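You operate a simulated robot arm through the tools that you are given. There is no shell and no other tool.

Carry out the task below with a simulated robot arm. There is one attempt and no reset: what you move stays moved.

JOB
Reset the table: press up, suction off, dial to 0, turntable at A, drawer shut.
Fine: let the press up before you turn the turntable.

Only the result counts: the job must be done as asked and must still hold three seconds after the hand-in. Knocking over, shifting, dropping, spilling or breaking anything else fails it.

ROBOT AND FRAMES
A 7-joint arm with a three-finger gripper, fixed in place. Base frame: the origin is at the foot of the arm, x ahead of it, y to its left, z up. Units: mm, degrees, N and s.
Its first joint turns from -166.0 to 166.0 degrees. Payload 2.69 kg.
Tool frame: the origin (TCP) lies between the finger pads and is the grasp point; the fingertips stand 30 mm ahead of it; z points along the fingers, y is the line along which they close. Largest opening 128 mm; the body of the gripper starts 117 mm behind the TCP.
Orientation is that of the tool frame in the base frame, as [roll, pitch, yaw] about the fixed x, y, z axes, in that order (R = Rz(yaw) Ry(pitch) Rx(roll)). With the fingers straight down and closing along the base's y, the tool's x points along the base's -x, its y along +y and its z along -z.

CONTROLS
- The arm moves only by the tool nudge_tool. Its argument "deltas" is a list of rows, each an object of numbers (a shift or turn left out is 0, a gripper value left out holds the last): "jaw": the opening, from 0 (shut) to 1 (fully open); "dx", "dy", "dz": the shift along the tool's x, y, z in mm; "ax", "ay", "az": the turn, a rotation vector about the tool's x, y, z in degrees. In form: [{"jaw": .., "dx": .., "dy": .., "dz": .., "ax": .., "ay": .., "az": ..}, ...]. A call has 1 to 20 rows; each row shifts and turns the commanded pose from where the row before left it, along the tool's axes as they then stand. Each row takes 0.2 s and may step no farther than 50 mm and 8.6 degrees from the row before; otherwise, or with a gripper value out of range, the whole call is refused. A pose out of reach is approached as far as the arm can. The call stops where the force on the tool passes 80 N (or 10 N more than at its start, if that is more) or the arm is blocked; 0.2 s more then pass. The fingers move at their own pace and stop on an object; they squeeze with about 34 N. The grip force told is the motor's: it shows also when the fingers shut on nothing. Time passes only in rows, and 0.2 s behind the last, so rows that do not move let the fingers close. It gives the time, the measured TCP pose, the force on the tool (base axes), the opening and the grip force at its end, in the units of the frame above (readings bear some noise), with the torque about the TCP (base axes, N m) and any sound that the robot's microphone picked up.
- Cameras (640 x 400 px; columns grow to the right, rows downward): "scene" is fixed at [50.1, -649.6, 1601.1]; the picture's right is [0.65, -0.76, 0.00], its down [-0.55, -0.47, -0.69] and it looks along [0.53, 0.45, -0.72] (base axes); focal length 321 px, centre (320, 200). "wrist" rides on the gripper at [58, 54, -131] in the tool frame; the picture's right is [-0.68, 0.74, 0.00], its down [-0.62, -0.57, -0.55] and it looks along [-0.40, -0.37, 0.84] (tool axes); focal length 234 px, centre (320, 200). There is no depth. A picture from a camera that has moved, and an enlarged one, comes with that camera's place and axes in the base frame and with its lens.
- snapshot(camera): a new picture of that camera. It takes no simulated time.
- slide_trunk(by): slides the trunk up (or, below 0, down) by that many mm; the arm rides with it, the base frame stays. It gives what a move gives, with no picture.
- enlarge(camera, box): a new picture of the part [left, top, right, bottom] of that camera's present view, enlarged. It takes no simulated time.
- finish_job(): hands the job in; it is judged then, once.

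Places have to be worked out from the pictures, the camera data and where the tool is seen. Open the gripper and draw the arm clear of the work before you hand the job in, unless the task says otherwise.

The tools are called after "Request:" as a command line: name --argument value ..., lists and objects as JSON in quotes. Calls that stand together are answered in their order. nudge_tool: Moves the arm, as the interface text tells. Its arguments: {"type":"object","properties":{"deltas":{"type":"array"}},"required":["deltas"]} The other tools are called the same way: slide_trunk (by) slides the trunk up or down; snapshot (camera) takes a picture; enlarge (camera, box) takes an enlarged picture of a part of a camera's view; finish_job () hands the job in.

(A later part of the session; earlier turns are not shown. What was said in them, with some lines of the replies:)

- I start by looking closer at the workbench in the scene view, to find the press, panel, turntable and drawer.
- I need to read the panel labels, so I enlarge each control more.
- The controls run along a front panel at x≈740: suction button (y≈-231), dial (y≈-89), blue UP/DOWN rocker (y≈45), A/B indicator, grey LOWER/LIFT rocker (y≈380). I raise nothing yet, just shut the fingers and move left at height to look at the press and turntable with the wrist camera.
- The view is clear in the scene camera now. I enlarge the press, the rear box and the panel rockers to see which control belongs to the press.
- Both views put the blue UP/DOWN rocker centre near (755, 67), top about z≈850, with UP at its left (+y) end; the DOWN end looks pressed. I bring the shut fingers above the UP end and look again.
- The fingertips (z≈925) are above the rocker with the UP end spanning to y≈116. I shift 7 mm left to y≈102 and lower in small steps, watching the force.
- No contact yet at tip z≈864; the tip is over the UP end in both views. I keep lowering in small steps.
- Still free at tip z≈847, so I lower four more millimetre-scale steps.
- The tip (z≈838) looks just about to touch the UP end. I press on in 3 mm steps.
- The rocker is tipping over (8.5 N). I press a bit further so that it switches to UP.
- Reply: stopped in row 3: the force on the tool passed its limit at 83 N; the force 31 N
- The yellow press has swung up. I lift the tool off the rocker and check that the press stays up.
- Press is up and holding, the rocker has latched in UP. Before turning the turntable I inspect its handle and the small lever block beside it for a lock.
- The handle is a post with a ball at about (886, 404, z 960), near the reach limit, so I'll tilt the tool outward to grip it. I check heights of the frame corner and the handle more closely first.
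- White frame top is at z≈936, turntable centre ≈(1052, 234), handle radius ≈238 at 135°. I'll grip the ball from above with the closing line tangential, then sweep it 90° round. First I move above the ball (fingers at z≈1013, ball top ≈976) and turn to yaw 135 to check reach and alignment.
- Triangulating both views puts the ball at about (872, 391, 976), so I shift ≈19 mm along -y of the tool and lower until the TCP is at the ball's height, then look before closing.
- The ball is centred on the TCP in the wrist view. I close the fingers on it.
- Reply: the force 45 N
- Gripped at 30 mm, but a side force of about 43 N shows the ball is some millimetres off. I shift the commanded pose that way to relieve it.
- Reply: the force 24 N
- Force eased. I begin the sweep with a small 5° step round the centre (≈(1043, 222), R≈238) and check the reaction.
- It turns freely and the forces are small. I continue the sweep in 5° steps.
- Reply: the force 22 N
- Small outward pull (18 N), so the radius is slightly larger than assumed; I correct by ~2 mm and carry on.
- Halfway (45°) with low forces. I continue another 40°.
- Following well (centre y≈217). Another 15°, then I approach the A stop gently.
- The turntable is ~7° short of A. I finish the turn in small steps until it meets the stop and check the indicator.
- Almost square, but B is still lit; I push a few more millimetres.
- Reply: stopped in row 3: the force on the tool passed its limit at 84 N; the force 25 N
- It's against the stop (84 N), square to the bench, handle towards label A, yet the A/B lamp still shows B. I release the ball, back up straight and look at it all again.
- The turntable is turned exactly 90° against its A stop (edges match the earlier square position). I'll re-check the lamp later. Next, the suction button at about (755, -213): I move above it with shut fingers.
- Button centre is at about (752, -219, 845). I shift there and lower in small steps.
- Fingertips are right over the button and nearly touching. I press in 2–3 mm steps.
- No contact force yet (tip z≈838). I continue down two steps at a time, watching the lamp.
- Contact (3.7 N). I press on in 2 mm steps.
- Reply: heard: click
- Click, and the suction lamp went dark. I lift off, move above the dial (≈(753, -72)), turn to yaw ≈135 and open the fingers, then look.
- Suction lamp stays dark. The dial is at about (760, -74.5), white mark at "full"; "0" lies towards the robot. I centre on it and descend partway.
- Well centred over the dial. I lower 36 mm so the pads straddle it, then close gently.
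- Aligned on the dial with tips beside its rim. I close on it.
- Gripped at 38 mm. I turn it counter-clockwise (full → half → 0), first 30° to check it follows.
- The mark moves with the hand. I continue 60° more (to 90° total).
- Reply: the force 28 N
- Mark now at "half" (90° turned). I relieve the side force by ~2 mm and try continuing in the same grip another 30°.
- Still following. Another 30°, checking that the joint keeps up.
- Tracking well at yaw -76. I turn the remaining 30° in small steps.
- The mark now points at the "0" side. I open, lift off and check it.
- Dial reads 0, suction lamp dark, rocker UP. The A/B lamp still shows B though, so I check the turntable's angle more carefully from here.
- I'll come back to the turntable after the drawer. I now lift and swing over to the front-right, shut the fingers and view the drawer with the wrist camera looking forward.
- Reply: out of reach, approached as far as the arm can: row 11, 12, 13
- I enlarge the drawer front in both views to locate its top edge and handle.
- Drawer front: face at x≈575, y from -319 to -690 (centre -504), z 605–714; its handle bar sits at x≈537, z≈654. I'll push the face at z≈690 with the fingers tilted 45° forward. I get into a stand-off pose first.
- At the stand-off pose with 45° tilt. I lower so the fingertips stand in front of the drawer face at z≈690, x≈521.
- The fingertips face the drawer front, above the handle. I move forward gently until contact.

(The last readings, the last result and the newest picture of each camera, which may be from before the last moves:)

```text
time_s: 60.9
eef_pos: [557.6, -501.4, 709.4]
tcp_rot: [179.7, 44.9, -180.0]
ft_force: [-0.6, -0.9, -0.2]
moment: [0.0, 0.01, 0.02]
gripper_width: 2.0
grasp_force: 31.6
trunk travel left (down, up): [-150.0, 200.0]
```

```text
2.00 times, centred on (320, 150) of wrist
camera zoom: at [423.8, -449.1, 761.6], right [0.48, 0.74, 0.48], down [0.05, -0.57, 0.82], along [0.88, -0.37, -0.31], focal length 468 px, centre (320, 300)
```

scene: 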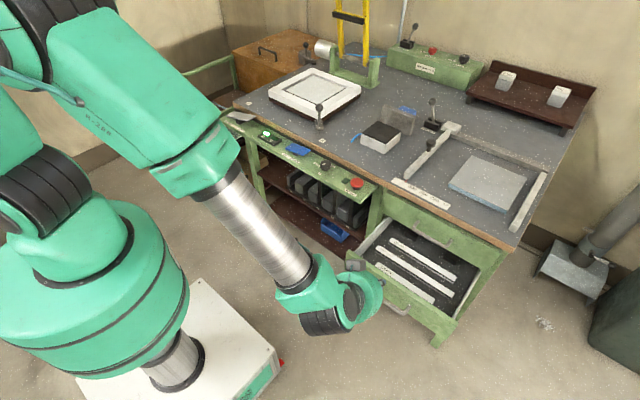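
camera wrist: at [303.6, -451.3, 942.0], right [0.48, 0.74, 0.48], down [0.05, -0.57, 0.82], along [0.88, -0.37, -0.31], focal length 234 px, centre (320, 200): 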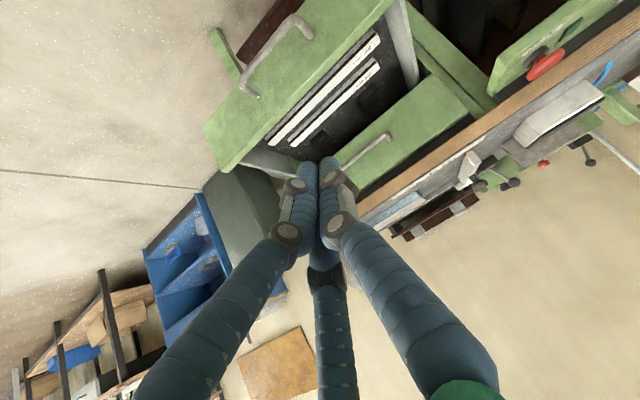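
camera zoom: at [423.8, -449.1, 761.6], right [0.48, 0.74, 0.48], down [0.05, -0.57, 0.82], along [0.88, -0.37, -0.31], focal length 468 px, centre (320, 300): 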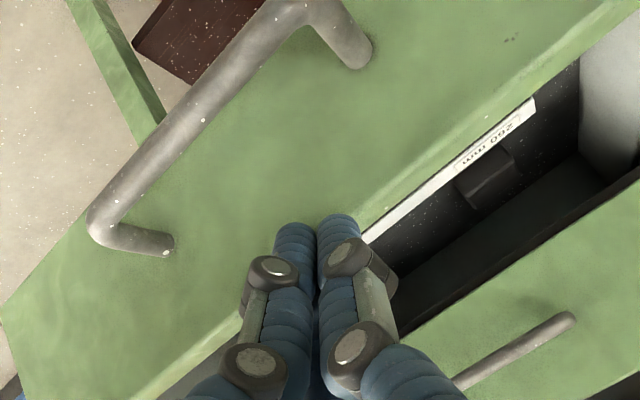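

No contact yet with the tip at x≈579, still below the top edge. I go on in small steps.

Request:
nudge_tool --deltas '[{"jaw": 0, "dx": -3, "dz": 3}, {"dx": -3, "dz": 3}, {"dx": -3, "dz": 3}, {"dx": -3, "dz": 3}]'

Request:
enlarge --camera "wrist" --box '[170, 50, 470, 250]'

Request:
enlarge --camera "scene" --box '[300, 200, 480, 350]'

```text
time_s: 61.9
eef_pos: [574.8, -502.0, 708.6]
tcp_rot: [179.7, 44.9, -180.0]
ft_force: [-1.6, -0.6, 0.8]
moment: [-0.01, 0.01, 0.02]
gripper_width: 2.3
grasp_force: 31.4
trunk travel left (down, up): [-150.0, 200.0]
```

```text
2.00 times, centred on (320, 150) of wrist
camera zoom: at [441.6, -449.5, 761.0], right [0.48, 0.74, 0.48], down [0.05, -0.57, 0.82], along [0.88, -0.37, -0.31], focal length 468 px, centre (320, 300)
```

zoom: 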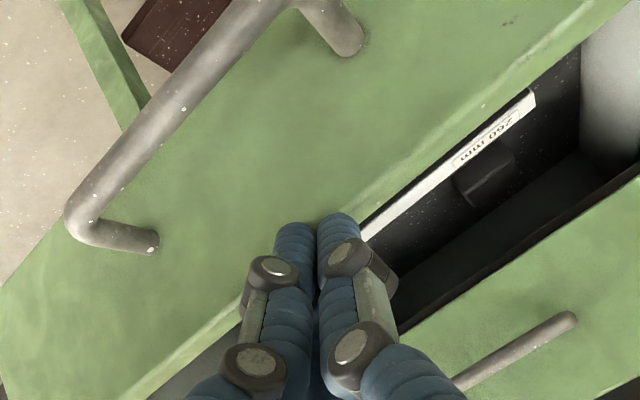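

```text
2.67 times, centred on (390, 275) of scene
camera zoom: at [50.1, -649.6, 1601.1], right [0.65, -0.76, 0.0], down [-0.55, -0.47, -0.69], along [0.53, 0.45, -0.72], focal length 856 px, centre (133, 0)
```

zoom: 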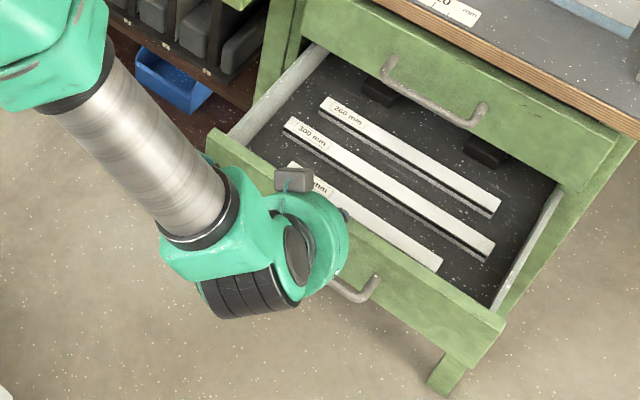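

The drawer has begun to slide with only ~2 N. I keep pushing slowly.

Request:
nudge_tool --deltas '[{"jaw": 0, "dx": -4, "dz": 4}, {"dx": -5, "dz": 5}, {"dx": -5, "dz": 5}, {"dx": -5, "dz": 5}, {"dx": -5, "dz": 5}, {"dx": -5, "dz": 5}, {"dx": -5, "dz": 5}, {"dx": -5, "dz": 5}, {"dx": -5, "dz": 5}, {"dx": -5, "dz": 5}, {"dx": -5, "dz": 5}, {"dx": -5, "dz": 5}]'

Request:
enlarge --camera "wrist" --box '[170, 50, 470, 250]'

Request:
enlarge --camera "scene" --box '[300, 180, 510, 350]'

```text
time_s: 64.5
eef_pos: [659.2, -500.8, 710.9]
tcp_rot: [179.6, 44.8, 180.0]
ft_force: [-0.7, -0.6, 1.4]
moment: [-0.09, -0.12, -0.03]
gripper_width: 2.1
grasp_force: 31.6
trunk travel left (down, up): [-150.0, 200.0]
```

```text
2.00 times, centred on (320, 150) of wrist
camera zoom: at [525.2, -448.8, 761.7], right [0.48, 0.74, 0.48], down [0.05, -0.57, 0.82], along [0.88, -0.37, -0.31], focal length 468 px, centre (320, 300)
```

zoom: 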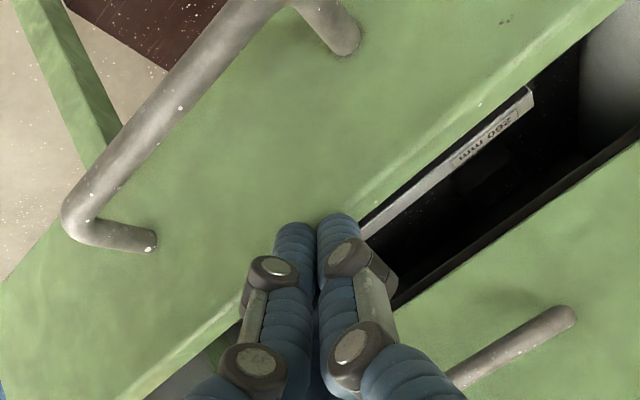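

```text
2.35 times, centred on (405, 265) of scene
camera zoom: at [50.1, -649.6, 1601.1], right [0.65, -0.76, 0.0], down [-0.55, -0.47, -0.69], along [0.53, 0.45, -0.72], focal length 755 px, centre (120, 47)
```

zoom: 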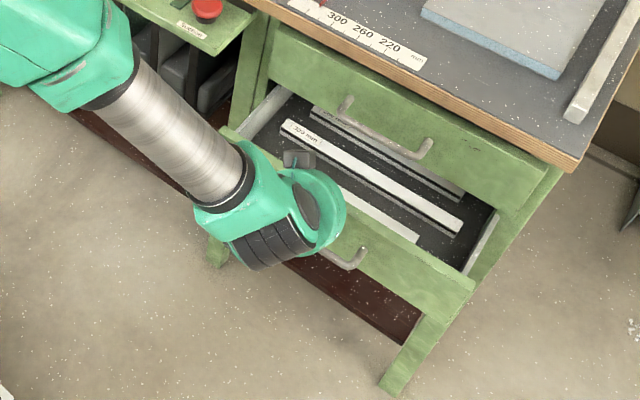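

About 110 mm remain, but the upper drawer's handle will come close to my knuckles at this tilt. I back off slightly and flatten the tool to ~65° so it clears, then look.

Request:
nudge_tool --deltas '[{"jaw": 0, "dx": 8.5, "dz": -8.5}, {"ay": -5}, {"ay": -5}, {"ay": -5}, {"ay": -5}, {"dx": 7.2, "dz": 3.4}]'

Request:
enlarge --camera "wrist" --box '[170, 50, 470, 250]'

Request:
enlarge --camera "scene" --box '[300, 180, 510, 350]'

```text
time_s: 65.9
eef_pos: [646.5, -501.3, 700.7]
tcp_rot: [179.5, 64.9, 179.8]
ft_force: [-0.9, 0.0, 0.7]
moment: [0.01, 0.01, 0.05]
gripper_width: 2.1
grasp_force: 31.1
trunk travel left (down, up): [-150.0, 200.0]
```

```text
2.00 times, centred on (320, 150) of wrist
camera zoom: at [502.9, -449.0, 703.5], right [0.28, 0.74, 0.62], down [-0.23, -0.57, 0.79], along [0.93, -0.37, 0.01], focal length 468 px, centre (320, 300)
```

zoom: 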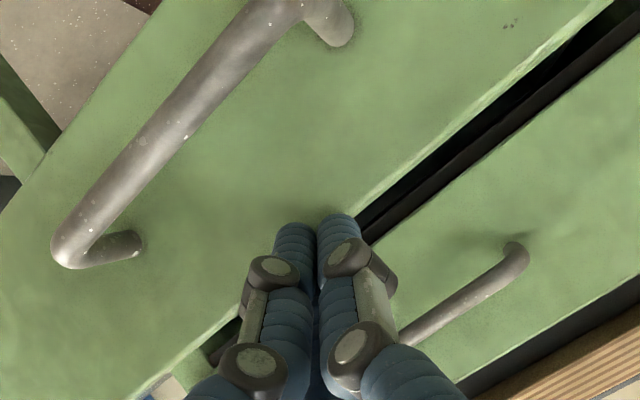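

```text
2.35 times, centred on (405, 265) of scene
camera zoom: at [50.1, -649.6, 1601.1], right [0.65, -0.76, 0.0], down [-0.55, -0.47, -0.69], along [0.53, 0.45, -0.72], focal length 755 px, centre (120, 47)
```

zoom: 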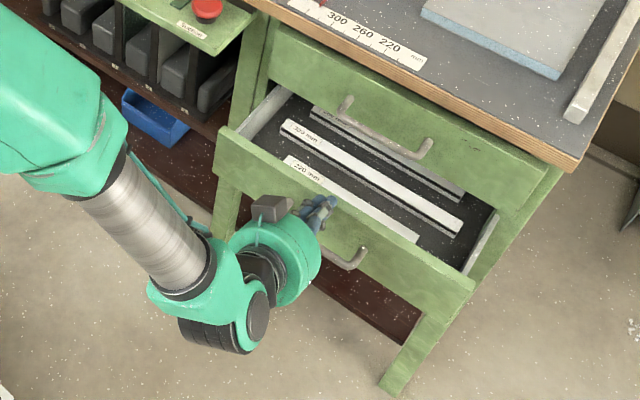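

Good clearance now. I push on with 7 mm steps.

Request:
nudge_tool --deltas '[{"jaw": 0, "dx": -3, "dz": 6.3}, {"dx": -3, "dz": 6.3}, {"dx": -3, "dz": 6.3}, {"dx": -3, "dz": 6.3}, {"dx": -3, "dz": 6.3}, {"dx": -3, "dz": 6.3}, {"dx": -3, "dz": 6.3}, {"dx": -3, "dz": 6.3}, {"dx": -3, "dz": 6.3}]'

Request:
enlarge --camera "wrist" --box '[170, 50, 470, 250]'

Request:
enlarge --camera "scene" --box '[300, 180, 510, 350]'

```text
time_s: 67.9
eef_pos: [710.0, -499.6, 701.2]
tcp_rot: [179.5, 64.8, 179.8]
ft_force: [-0.5, 0.3, 0.2]
moment: [-0.03, 0.0, -0.01]
gripper_width: 2.0
grasp_force: 31.1
trunk travel left (down, up): [-150.0, 200.0]
```

```text
2.00 times, centred on (320, 150) of wrist
camera zoom: at [566.6, -447.7, 704.3], right [0.28, 0.74, 0.62], down [-0.23, -0.57, 0.79], along [0.93, -0.37, 0.01], focal length 468 px, centre (320, 300)
```

zoom: 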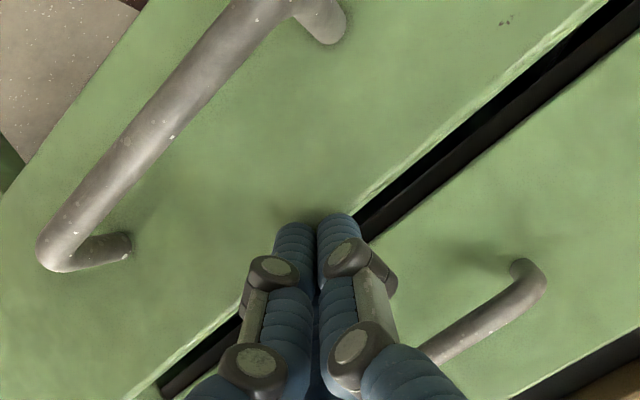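

```text
2.35 times, centred on (405, 265) of scene
camera zoom: at [50.1, -649.6, 1601.1], right [0.65, -0.76, 0.0], down [-0.55, -0.47, -0.69], along [0.53, 0.45, -0.72], focal length 755 px, centre (120, 47)
```

zoom: 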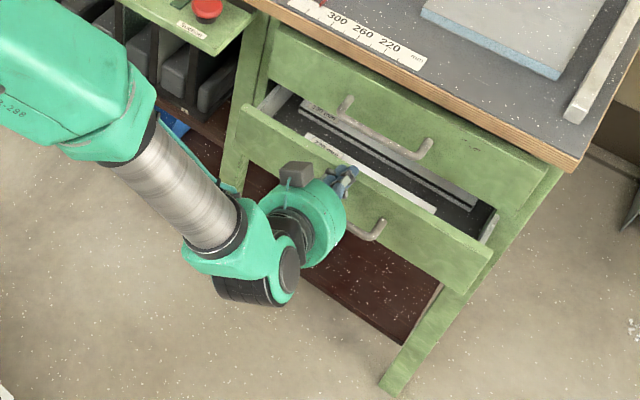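

Sliding well with no resistance. I continue with smaller steps towards the end stop.

Request:
nudge_tool --deltas '[{"jaw": 0, "dx": -2.5, "dz": 5.4}, {"dx": -2.5, "dz": 5.4}, {"dx": -2.5, "dz": 5.4}, {"dx": -2.5, "dz": 5.4}, {"dx": -2.5, "dz": 5.4}]'

Request:
enlarge --camera "wrist" --box '[170, 50, 470, 250]'

Request:
enlarge --camera "scene" --box '[300, 180, 510, 350]'

```text
time_s: 69.1
eef_pos: [739.9, -501.1, 701.4]
tcp_rot: [179.3, 64.8, 179.7]
ft_force: [0.1, 0.1, 0.2]
moment: [-0.02, 0.01, 0.02]
gripper_width: 2.2
grasp_force: 31.5
trunk travel left (down, up): [-150.0, 200.0]
```

```text
2.00 times, centred on (320, 150) of wrist
camera zoom: at [595.9, -448.5, 704.2], right [0.28, 0.73, 0.62], down [-0.23, -0.57, 0.79], along [0.93, -0.37, 0.01], focal length 468 px, centre (320, 300)
```

zoom: 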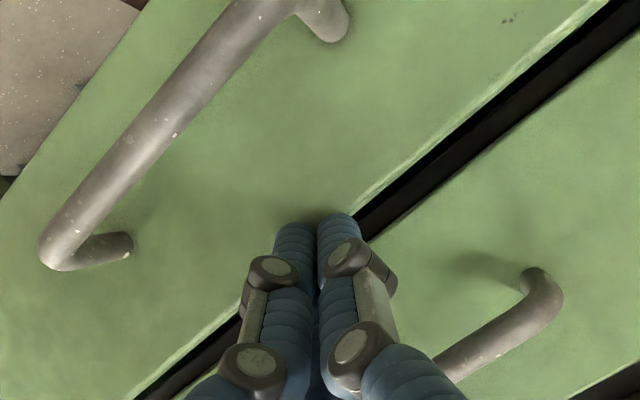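

```text
2.35 times, centred on (405, 265) of scene
camera zoom: at [50.1, -649.6, 1601.1], right [0.65, -0.76, 0.0], down [-0.55, -0.47, -0.69], along [0.53, 0.45, -0.72], focal length 755 px, centre (120, 47)
```

zoom: 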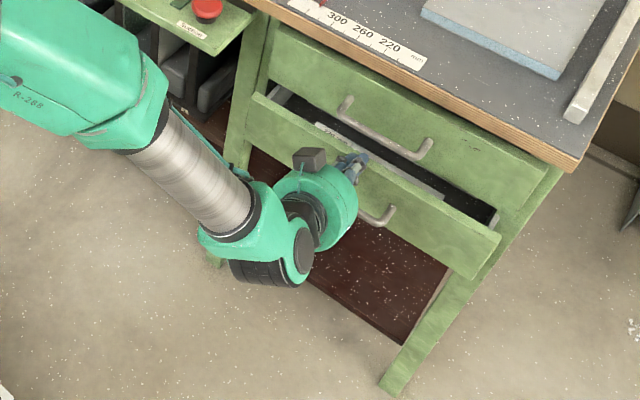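

About 30–40 mm to go. I keep on in 4–5 mm steps until the stop is felt.

Request:
nudge_tool --deltas '[{"jaw": 0, "dx": -2, "dz": 4.4}, {"dx": -2, "dz": 4.4}, {"dx": -2, "dz": 4.4}, {"dx": -2, "dz": 4.4}, {"dx": -2, "dz": 4.4}]'

Request:
enlarge --camera "wrist" --box '[170, 50, 470, 250]'

Request:
enlarge --camera "scene" --box '[300, 180, 510, 350]'

```text
time_s: 70.3
eef_pos: [763.3, -500.1, 701.5]
tcp_rot: [179.5, 64.9, 179.8]
ft_force: [0.2, -0.2, 0.2]
moment: [0.02, 0.01, 0.03]
gripper_width: 1.9
grasp_force: 31.3
trunk travel left (down, up): [-150.0, 200.0]
```

```text
2.00 times, centred on (320, 150) of wrist
camera zoom: at [620.7, -448.4, 704.2], right [0.28, 0.74, 0.62], down [-0.23, -0.57, 0.79], along [0.93, -0.37, 0.01], focal length 468 px, centre (320, 300)
```

zoom: 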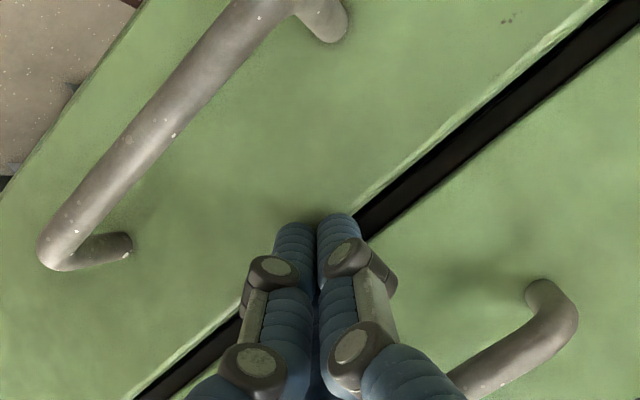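

```text
2.35 times, centred on (405, 265) of scene
camera zoom: at [50.1, -649.6, 1601.1], right [0.65, -0.76, 0.0], down [-0.55, -0.47, -0.69], along [0.53, 0.45, -0.72], focal length 755 px, centre (120, 47)
```

zoom: 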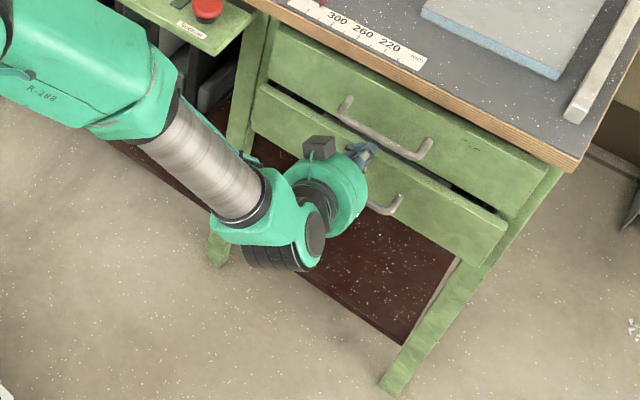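

Nearly closed. I continue in 3 mm steps until I feel the stop.

Request:
nudge_tool --deltas '[{"jaw": 0, "dx": -1.3, "dz": 2.7}, {"dx": -1.3, "dz": 2.7}, {"dx": -1.3, "dz": 2.7}, {"dx": -1.3, "dz": 2.7}, {"dx": -1.3, "dz": 2.7}]'

Request:
enlarge --camera "scene" --box '[300, 180, 510, 350]'

```text
time_s: 71.5
eef_pos: [775.3, -500.6, 702.0]
tcp_rot: [179.2, 64.9, 179.3]
ft_force: [-68.2, -2.9, 22.0]
moment: [-0.31, -0.83, -0.35]
gripper_width: 1.7
grasp_force: 31.0
trunk travel left (down, up): [-150.0, 200.0]
```

```text
2.35 times, centred on (405, 265) of scene
camera zoom: at [50.1, -649.6, 1601.1], right [0.65, -0.76, 0.0], down [-0.55, -0.47, -0.69], along [0.53, 0.45, -0.72], focal length 755 px, centre (120, 47)
```

zoom: 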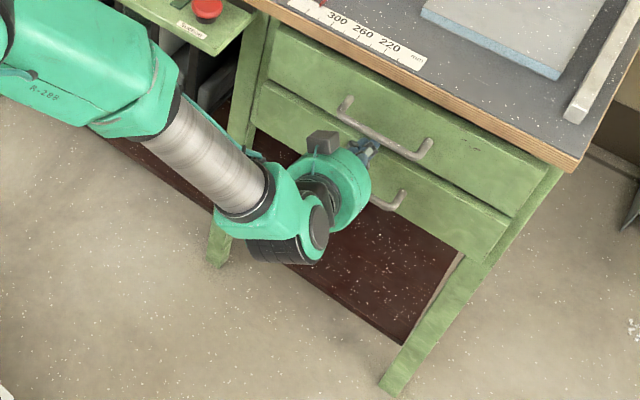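

The force rose to ~70 N with the fronts flush: the drawer is shut. I back straight out and then look at it.

Request:
nudge_tool --deltas '[{"jaw": 0, "dx": 8, "dz": -17}, {"dx": 18, "dz": -38}, {"dx": 18, "dz": -38}, {"dx": 18, "dz": -38}, {"dx": 18, "dz": -38}, {"dx": 18, "dz": -38}, {"ay": 8.1}, {"ay": 8.1}, {"ay": 8.1}, {"ay": 8.1}, {"ay": 8.1}, {"ay": 8.1}, {"ay": 8.1}, {"ay": 8.1}, {"dz": -50}, {"dz": -50}, {"dz": -50}, {"dz": -50}, {"dz": -50}]'

Request:
snapshot --camera "scene"

Request:
enlarge --camera "scene" --box '[335, 160, 545, 330]'

Request:
enlarge --camera "scene" --box '[225, 65, 375, 165]'

```text
time_s: 75.5
eef_pos: [547.8, -501.5, 950.7]
tcp_rot: [179.7, -0.1, -179.8]
ft_force: [0.2, 0.5, -0.8]
moment: [0.0, 0.01, -0.02]
gripper_width: 2.1
grasp_force: 31.4
trunk travel left (down, up): [-150.0, 200.0]
```

```text
taken
```

scene: 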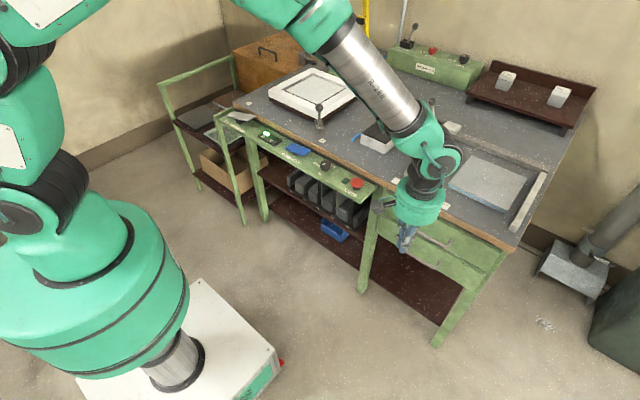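

```text
2.35 times, centred on (440, 245) of scene
camera zoom: at [50.1, -649.6, 1601.1], right [0.65, -0.76, 0.0], down [-0.55, -0.47, -0.69], along [0.53, 0.45, -0.72], focal length 755 px, centre (38, 94)
```

zoom: 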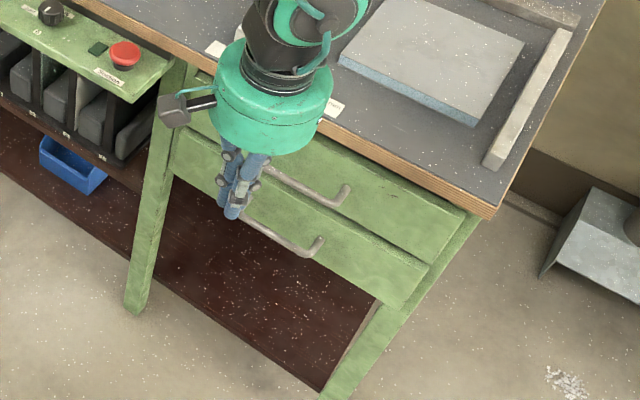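

```text
4.00 times, centred on (300, 115) of scene
camera zoom: at [50.1, -649.6, 1601.1], right [0.65, -0.76, 0.0], down [-0.55, -0.47, -0.69], along [0.53, 0.45, -0.72], focal length 1284 px, centre (400, 540)
```

zoom: 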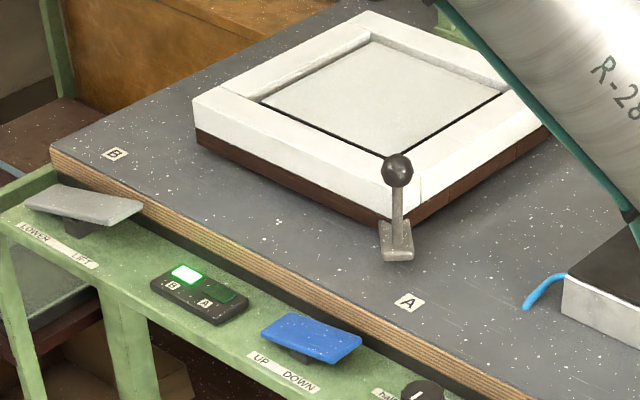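

The drawer front is flush with the upper one. To settle the A/B lamp question I raise the arm and go look at the turntable angle from above.

Request:
nudge_tool --deltas '[{"jaw": 0, "dz": -50}, {"dz": -50}, {"dz": -50}, {"dz": -50}, {"dx": -15.75, "dy": 47}, {"dx": -15.75, "dy": 47}, {"dx": -15.75, "dy": 47}, {"dx": -15.75, "dy": 47}, {"dx": -15.75, "dy": 47}, {"dx": -15.75, "dy": 47}, {"dx": -15.75, "dy": 47}, {"dx": -15.75, "dy": 47}, {"dx": -15.75, "dy": 47}, {"dx": -15.75, "dy": 47}, {"dx": -15.75, "dy": 47}, {"dx": -15.75, "dy": 47}, {"dx": -15.75, "dy": 47}, {"dx": -15.75, "dy": 47}, {"dx": -15.75, "dy": 47}, {"dx": -15.75, "dy": 47}]'

Request:
nudge_tool --deltas '[{"jaw": 0, "az": 7.5}, {"az": 7.5}, {"az": 7.5}, {"az": 7.5}, {"az": 7.5}, {"az": 7.5}]'

Request:
snapshot --camera "wrist"

Request:
enlarge --camera "wrist" --box '[370, 0, 610, 220]'

Request:
enlarge --camera "scene" --box '[335, 160, 545, 330]'

```text
time_s: 79.7
eef_pos: [797.6, 250.1, 1153.3]
tcp_rot: [179.9, 0.0, -179.9]
ft_force: [-0.3, -1.2, -0.8]
moment: [0.01, -0.02, -0.01]
gripper_width: 2.0
grasp_force: 31.5
trunk travel left (down, up): [-150.0, 200.0]
```

```text
time_s: 81.1
eef_pos: [799.1, 248.8, 1153.9]
tcp_rot: [179.8, -0.2, 135.2]
ft_force: [-0.5, 0.6, 0.9]
moment: [-0.01, 0.0, 0.04]
gripper_width: 2.3
grasp_force: 31.6
trunk travel left (down, up): [-150.0, 200.0]
```

```text
taken
camera wrist: at [795.6, 327.7, 1284.6], right [1.0, 0.04, 0.0], down [0.04, -0.84, 0.55], along [0.03, -0.54, -0.84], focal length 234 px, centre (320, 200)
```

wrist: 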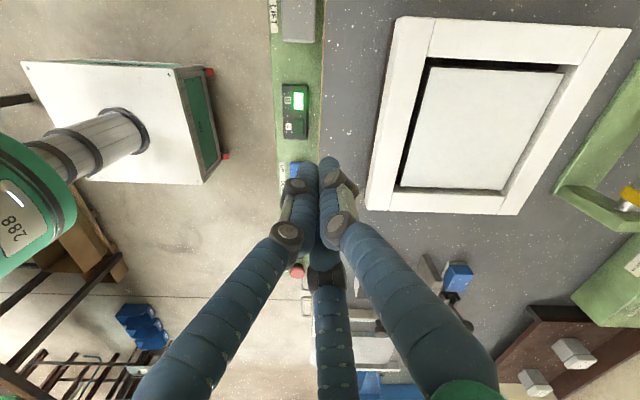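

```text
1.82 times, centred on (490, 110) of wrist
camera zoom: at [795.6, 327.7, 1284.6], right [1.0, 0.04, 0.0], down [0.04, -0.84, 0.55], along [0.03, -0.54, -0.84], focal length 426 px, centre (11, 364)
```

zoom: 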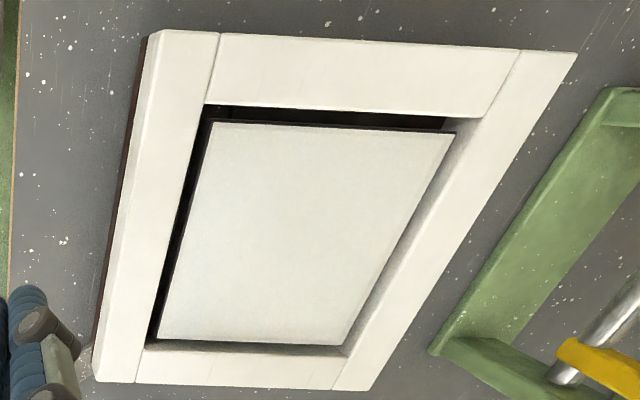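

```text
2.35 times, centred on (440, 245) of scene
camera zoom: at [50.1, -649.6, 1601.1], right [0.65, -0.76, 0.0], down [-0.55, -0.47, -0.69], along [0.53, 0.45, -0.72], focal length 755 px, centre (38, 94)
```

zoom: 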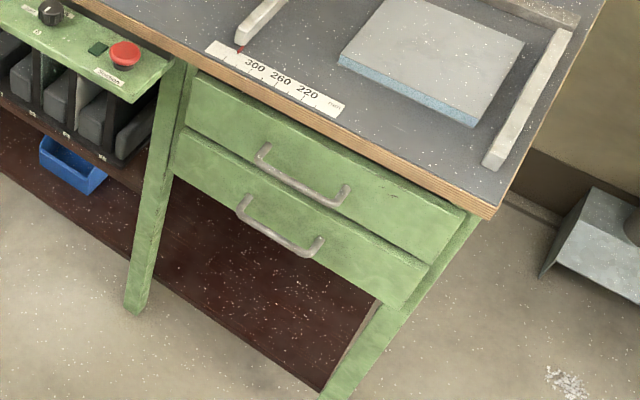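

The drawer is clearly shut, and from above the turntable edges are square to the bench within ~0.5°, against the A stop, so the lamp evidently doesn't follow the table. I check the dial, rocker, press and lamps once more before finishing.

Request:
enlarge --camera "scene" --box '[310, 150, 373, 192]'

Request:
snapshot --camera "scene"

Request:
enlarge --camera "wrist" --box '[250, 60, 360, 150]'

Request:
enlarge --camera "scene" --box '[240, 100, 340, 170]'

```text
9.52 times, centred on (342, 171) of scene
camera zoom: at [50.1, -649.6, 1601.1], right [0.65, -0.76, 0.0], down [-0.55, -0.47, -0.69], along [0.53, 0.45, -0.72], focal length 3057 px, centre (115, 476)
```

zoom: 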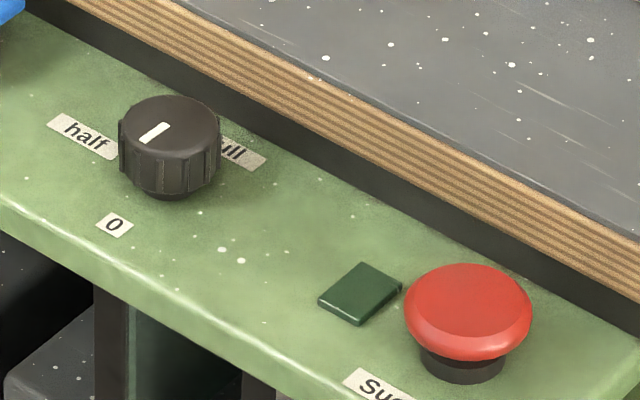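

```text
taken
```

scene: 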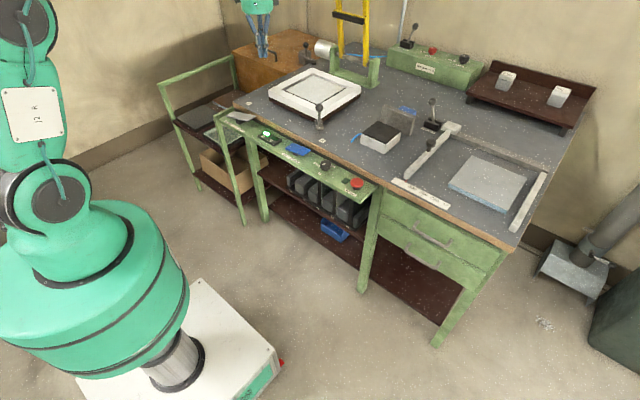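

```text
4.44 times, centred on (305, 105) of wrist
camera zoom: at [795.6, 327.7, 1284.6], right [1.0, 0.04, 0.0], down [0.04, -0.84, 0.55], along [0.03, -0.54, -0.84], focal length 1041 px, centre (387, 622)
```

zoom: 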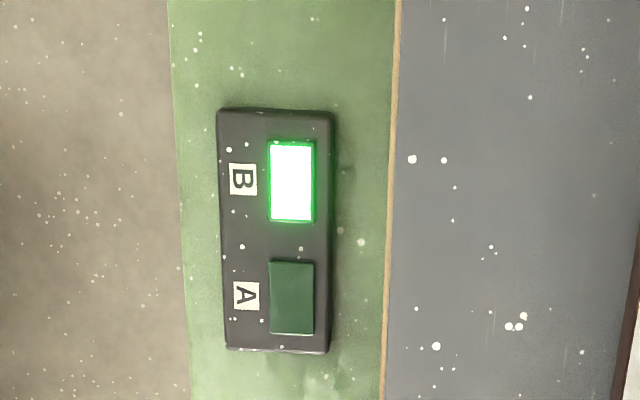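

```text
5.71 times, centred on (290, 135) of scene
camera zoom: at [50.1, -649.6, 1601.1], right [0.65, -0.76, 0.0], down [-0.55, -0.47, -0.69], along [0.53, 0.45, -0.72], focal length 1834 px, centre (491, 571)
```

zoom: 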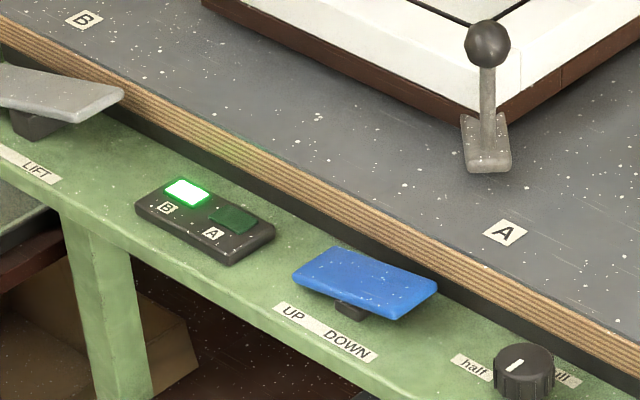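

The dial mark seems near 0; I zoom in more to judge the residual angle.

Request:
enlarge --camera "scene" --box '[316, 156, 340, 172]'

Request:
enlarge --camera "wrist" --box '[270, 150, 330, 190]'

```text
16.00 times, centred on (328, 164) of scene
camera zoom: at [50.1, -649.6, 1601.1], right [0.65, -0.76, 0.0], down [-0.55, -0.47, -0.69], along [0.53, 0.45, -0.72], focal length 5136 px, centre (192, 776)
```

zoom: 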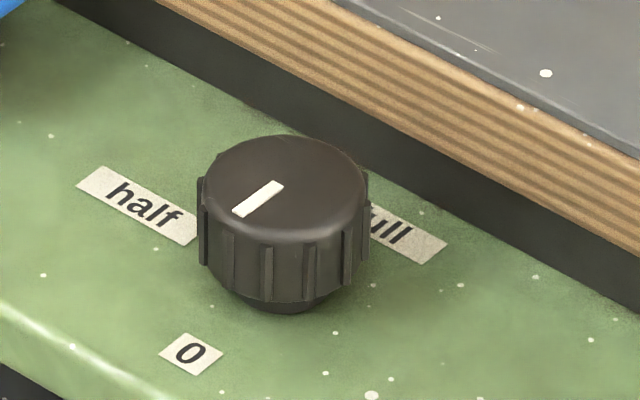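

```text
10.00 times, centred on (300, 170) of wrist
camera zoom: at [795.6, 327.7, 1284.6], right [1.0, 0.04, 0.0], down [0.04, -0.84, 0.55], along [0.03, -0.54, -0.84], focal length 2342 px, centre (520, 500)
```

zoom: 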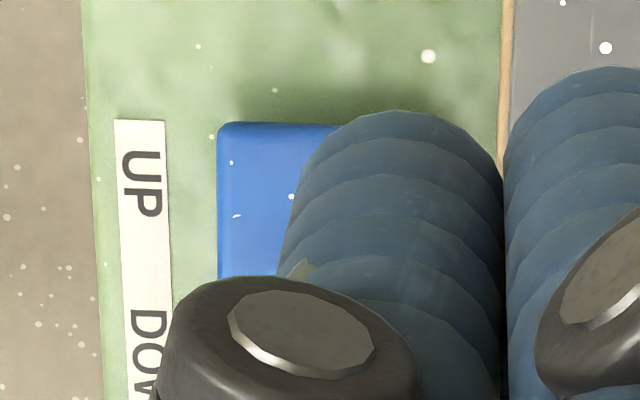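

All items look right: the mark points at 0, rocker is UP, press is up, suction lamp is dark, drawer is shut, turntable is on A. I open the gripper and draw the arm back clear.

Request:
nudge_tool --deltas '[{"jaw": 0, "dz": -30}, {"dx": 29.5, "dy": -29.4}, {"dx": 29.5, "dy": -29.4}, {"dx": 29.5, "dy": -29.4}, {"dx": 29.5, "dy": -29.4}, {"dx": 29.5, "dy": -29.4}, {"dx": 29.5, "dy": -29.4}, {"jaw": 1}, {}, {}, {}]'

Request:
snapshot --camera "scene"

Request:
enlarge --camera "scene" --box '[230, 10, 440, 150]'

```text
time_s: 83.5
eef_pos: [551.0, 249.4, 1183.4]
tcp_rot: [179.9, -0.1, 135.2]
ft_force: [0.3, -0.2, 0.2]
moment: [-0.04, -0.05, 0.04]
gripper_width: 127.8
grasp_force: 0.1
trunk travel left (down, up): [-150.0, 200.0]
```

```text
taken
```

scene: 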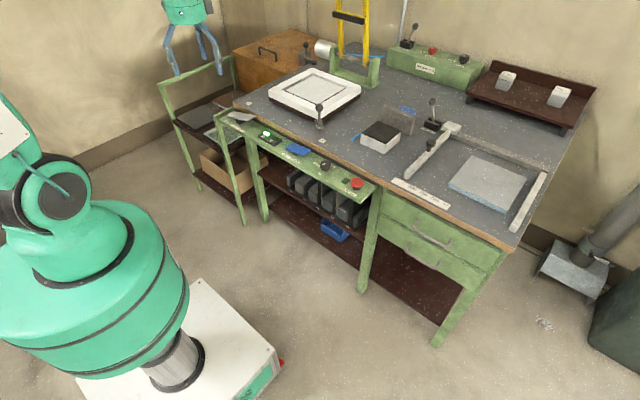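

```text
2.86 times, centred on (335, 80) of scene
camera zoom: at [50.1, -649.6, 1601.1], right [0.65, -0.76, 0.0], down [-0.55, -0.47, -0.69], along [0.53, 0.45, -0.72], focal length 917 px, centre (277, 543)
```

zoom: 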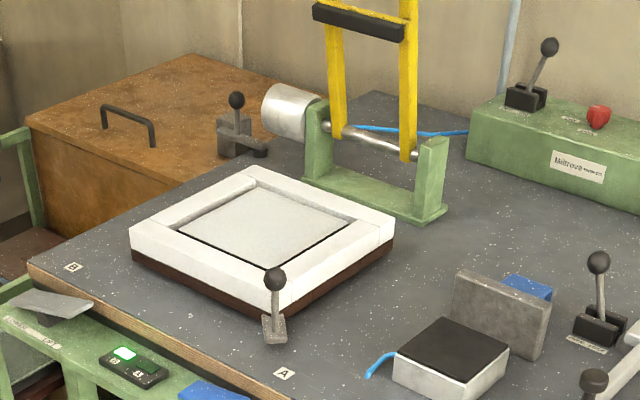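

The press is up, suction is off, the dial reads 0, the turntable is against its A stop, the drawer is shut, and the arm is clear with the gripper open. The one unexplained reading is the A/B lamp. It stayed on B through the whole turn and didn't follow the table, so I rely on the table's actual position and hand in.

Request:
finish_job

```text
The job is handed in.
```

The table is reset and the job is handed in. I let the press up before turning the turntable, as you asked.

- **Press:** the rocker is latched on UP and the yellow frame stands upright.
- **Turntable:** it is turned to A and resting against its stop, square to the bench within about half a degree.
- **Suction:** off. The button clicked and its lamp went dark.
- **Dial:** the mark points at 0, to within about 5 degrees.
- **Drawer:** pushed in until it stopped, flush with the drawer above it.

The A/B lamp on the front panel still shows B. It stayed on B through the whole turn, so it doesn't seem to follow the table's position. I went by where the table actually is and did not touch the A/B lamps or the LOWER/LIFT paddle.

The arm is drawn clear with the gripper open, and the last picture shows nothing else on the table moved.
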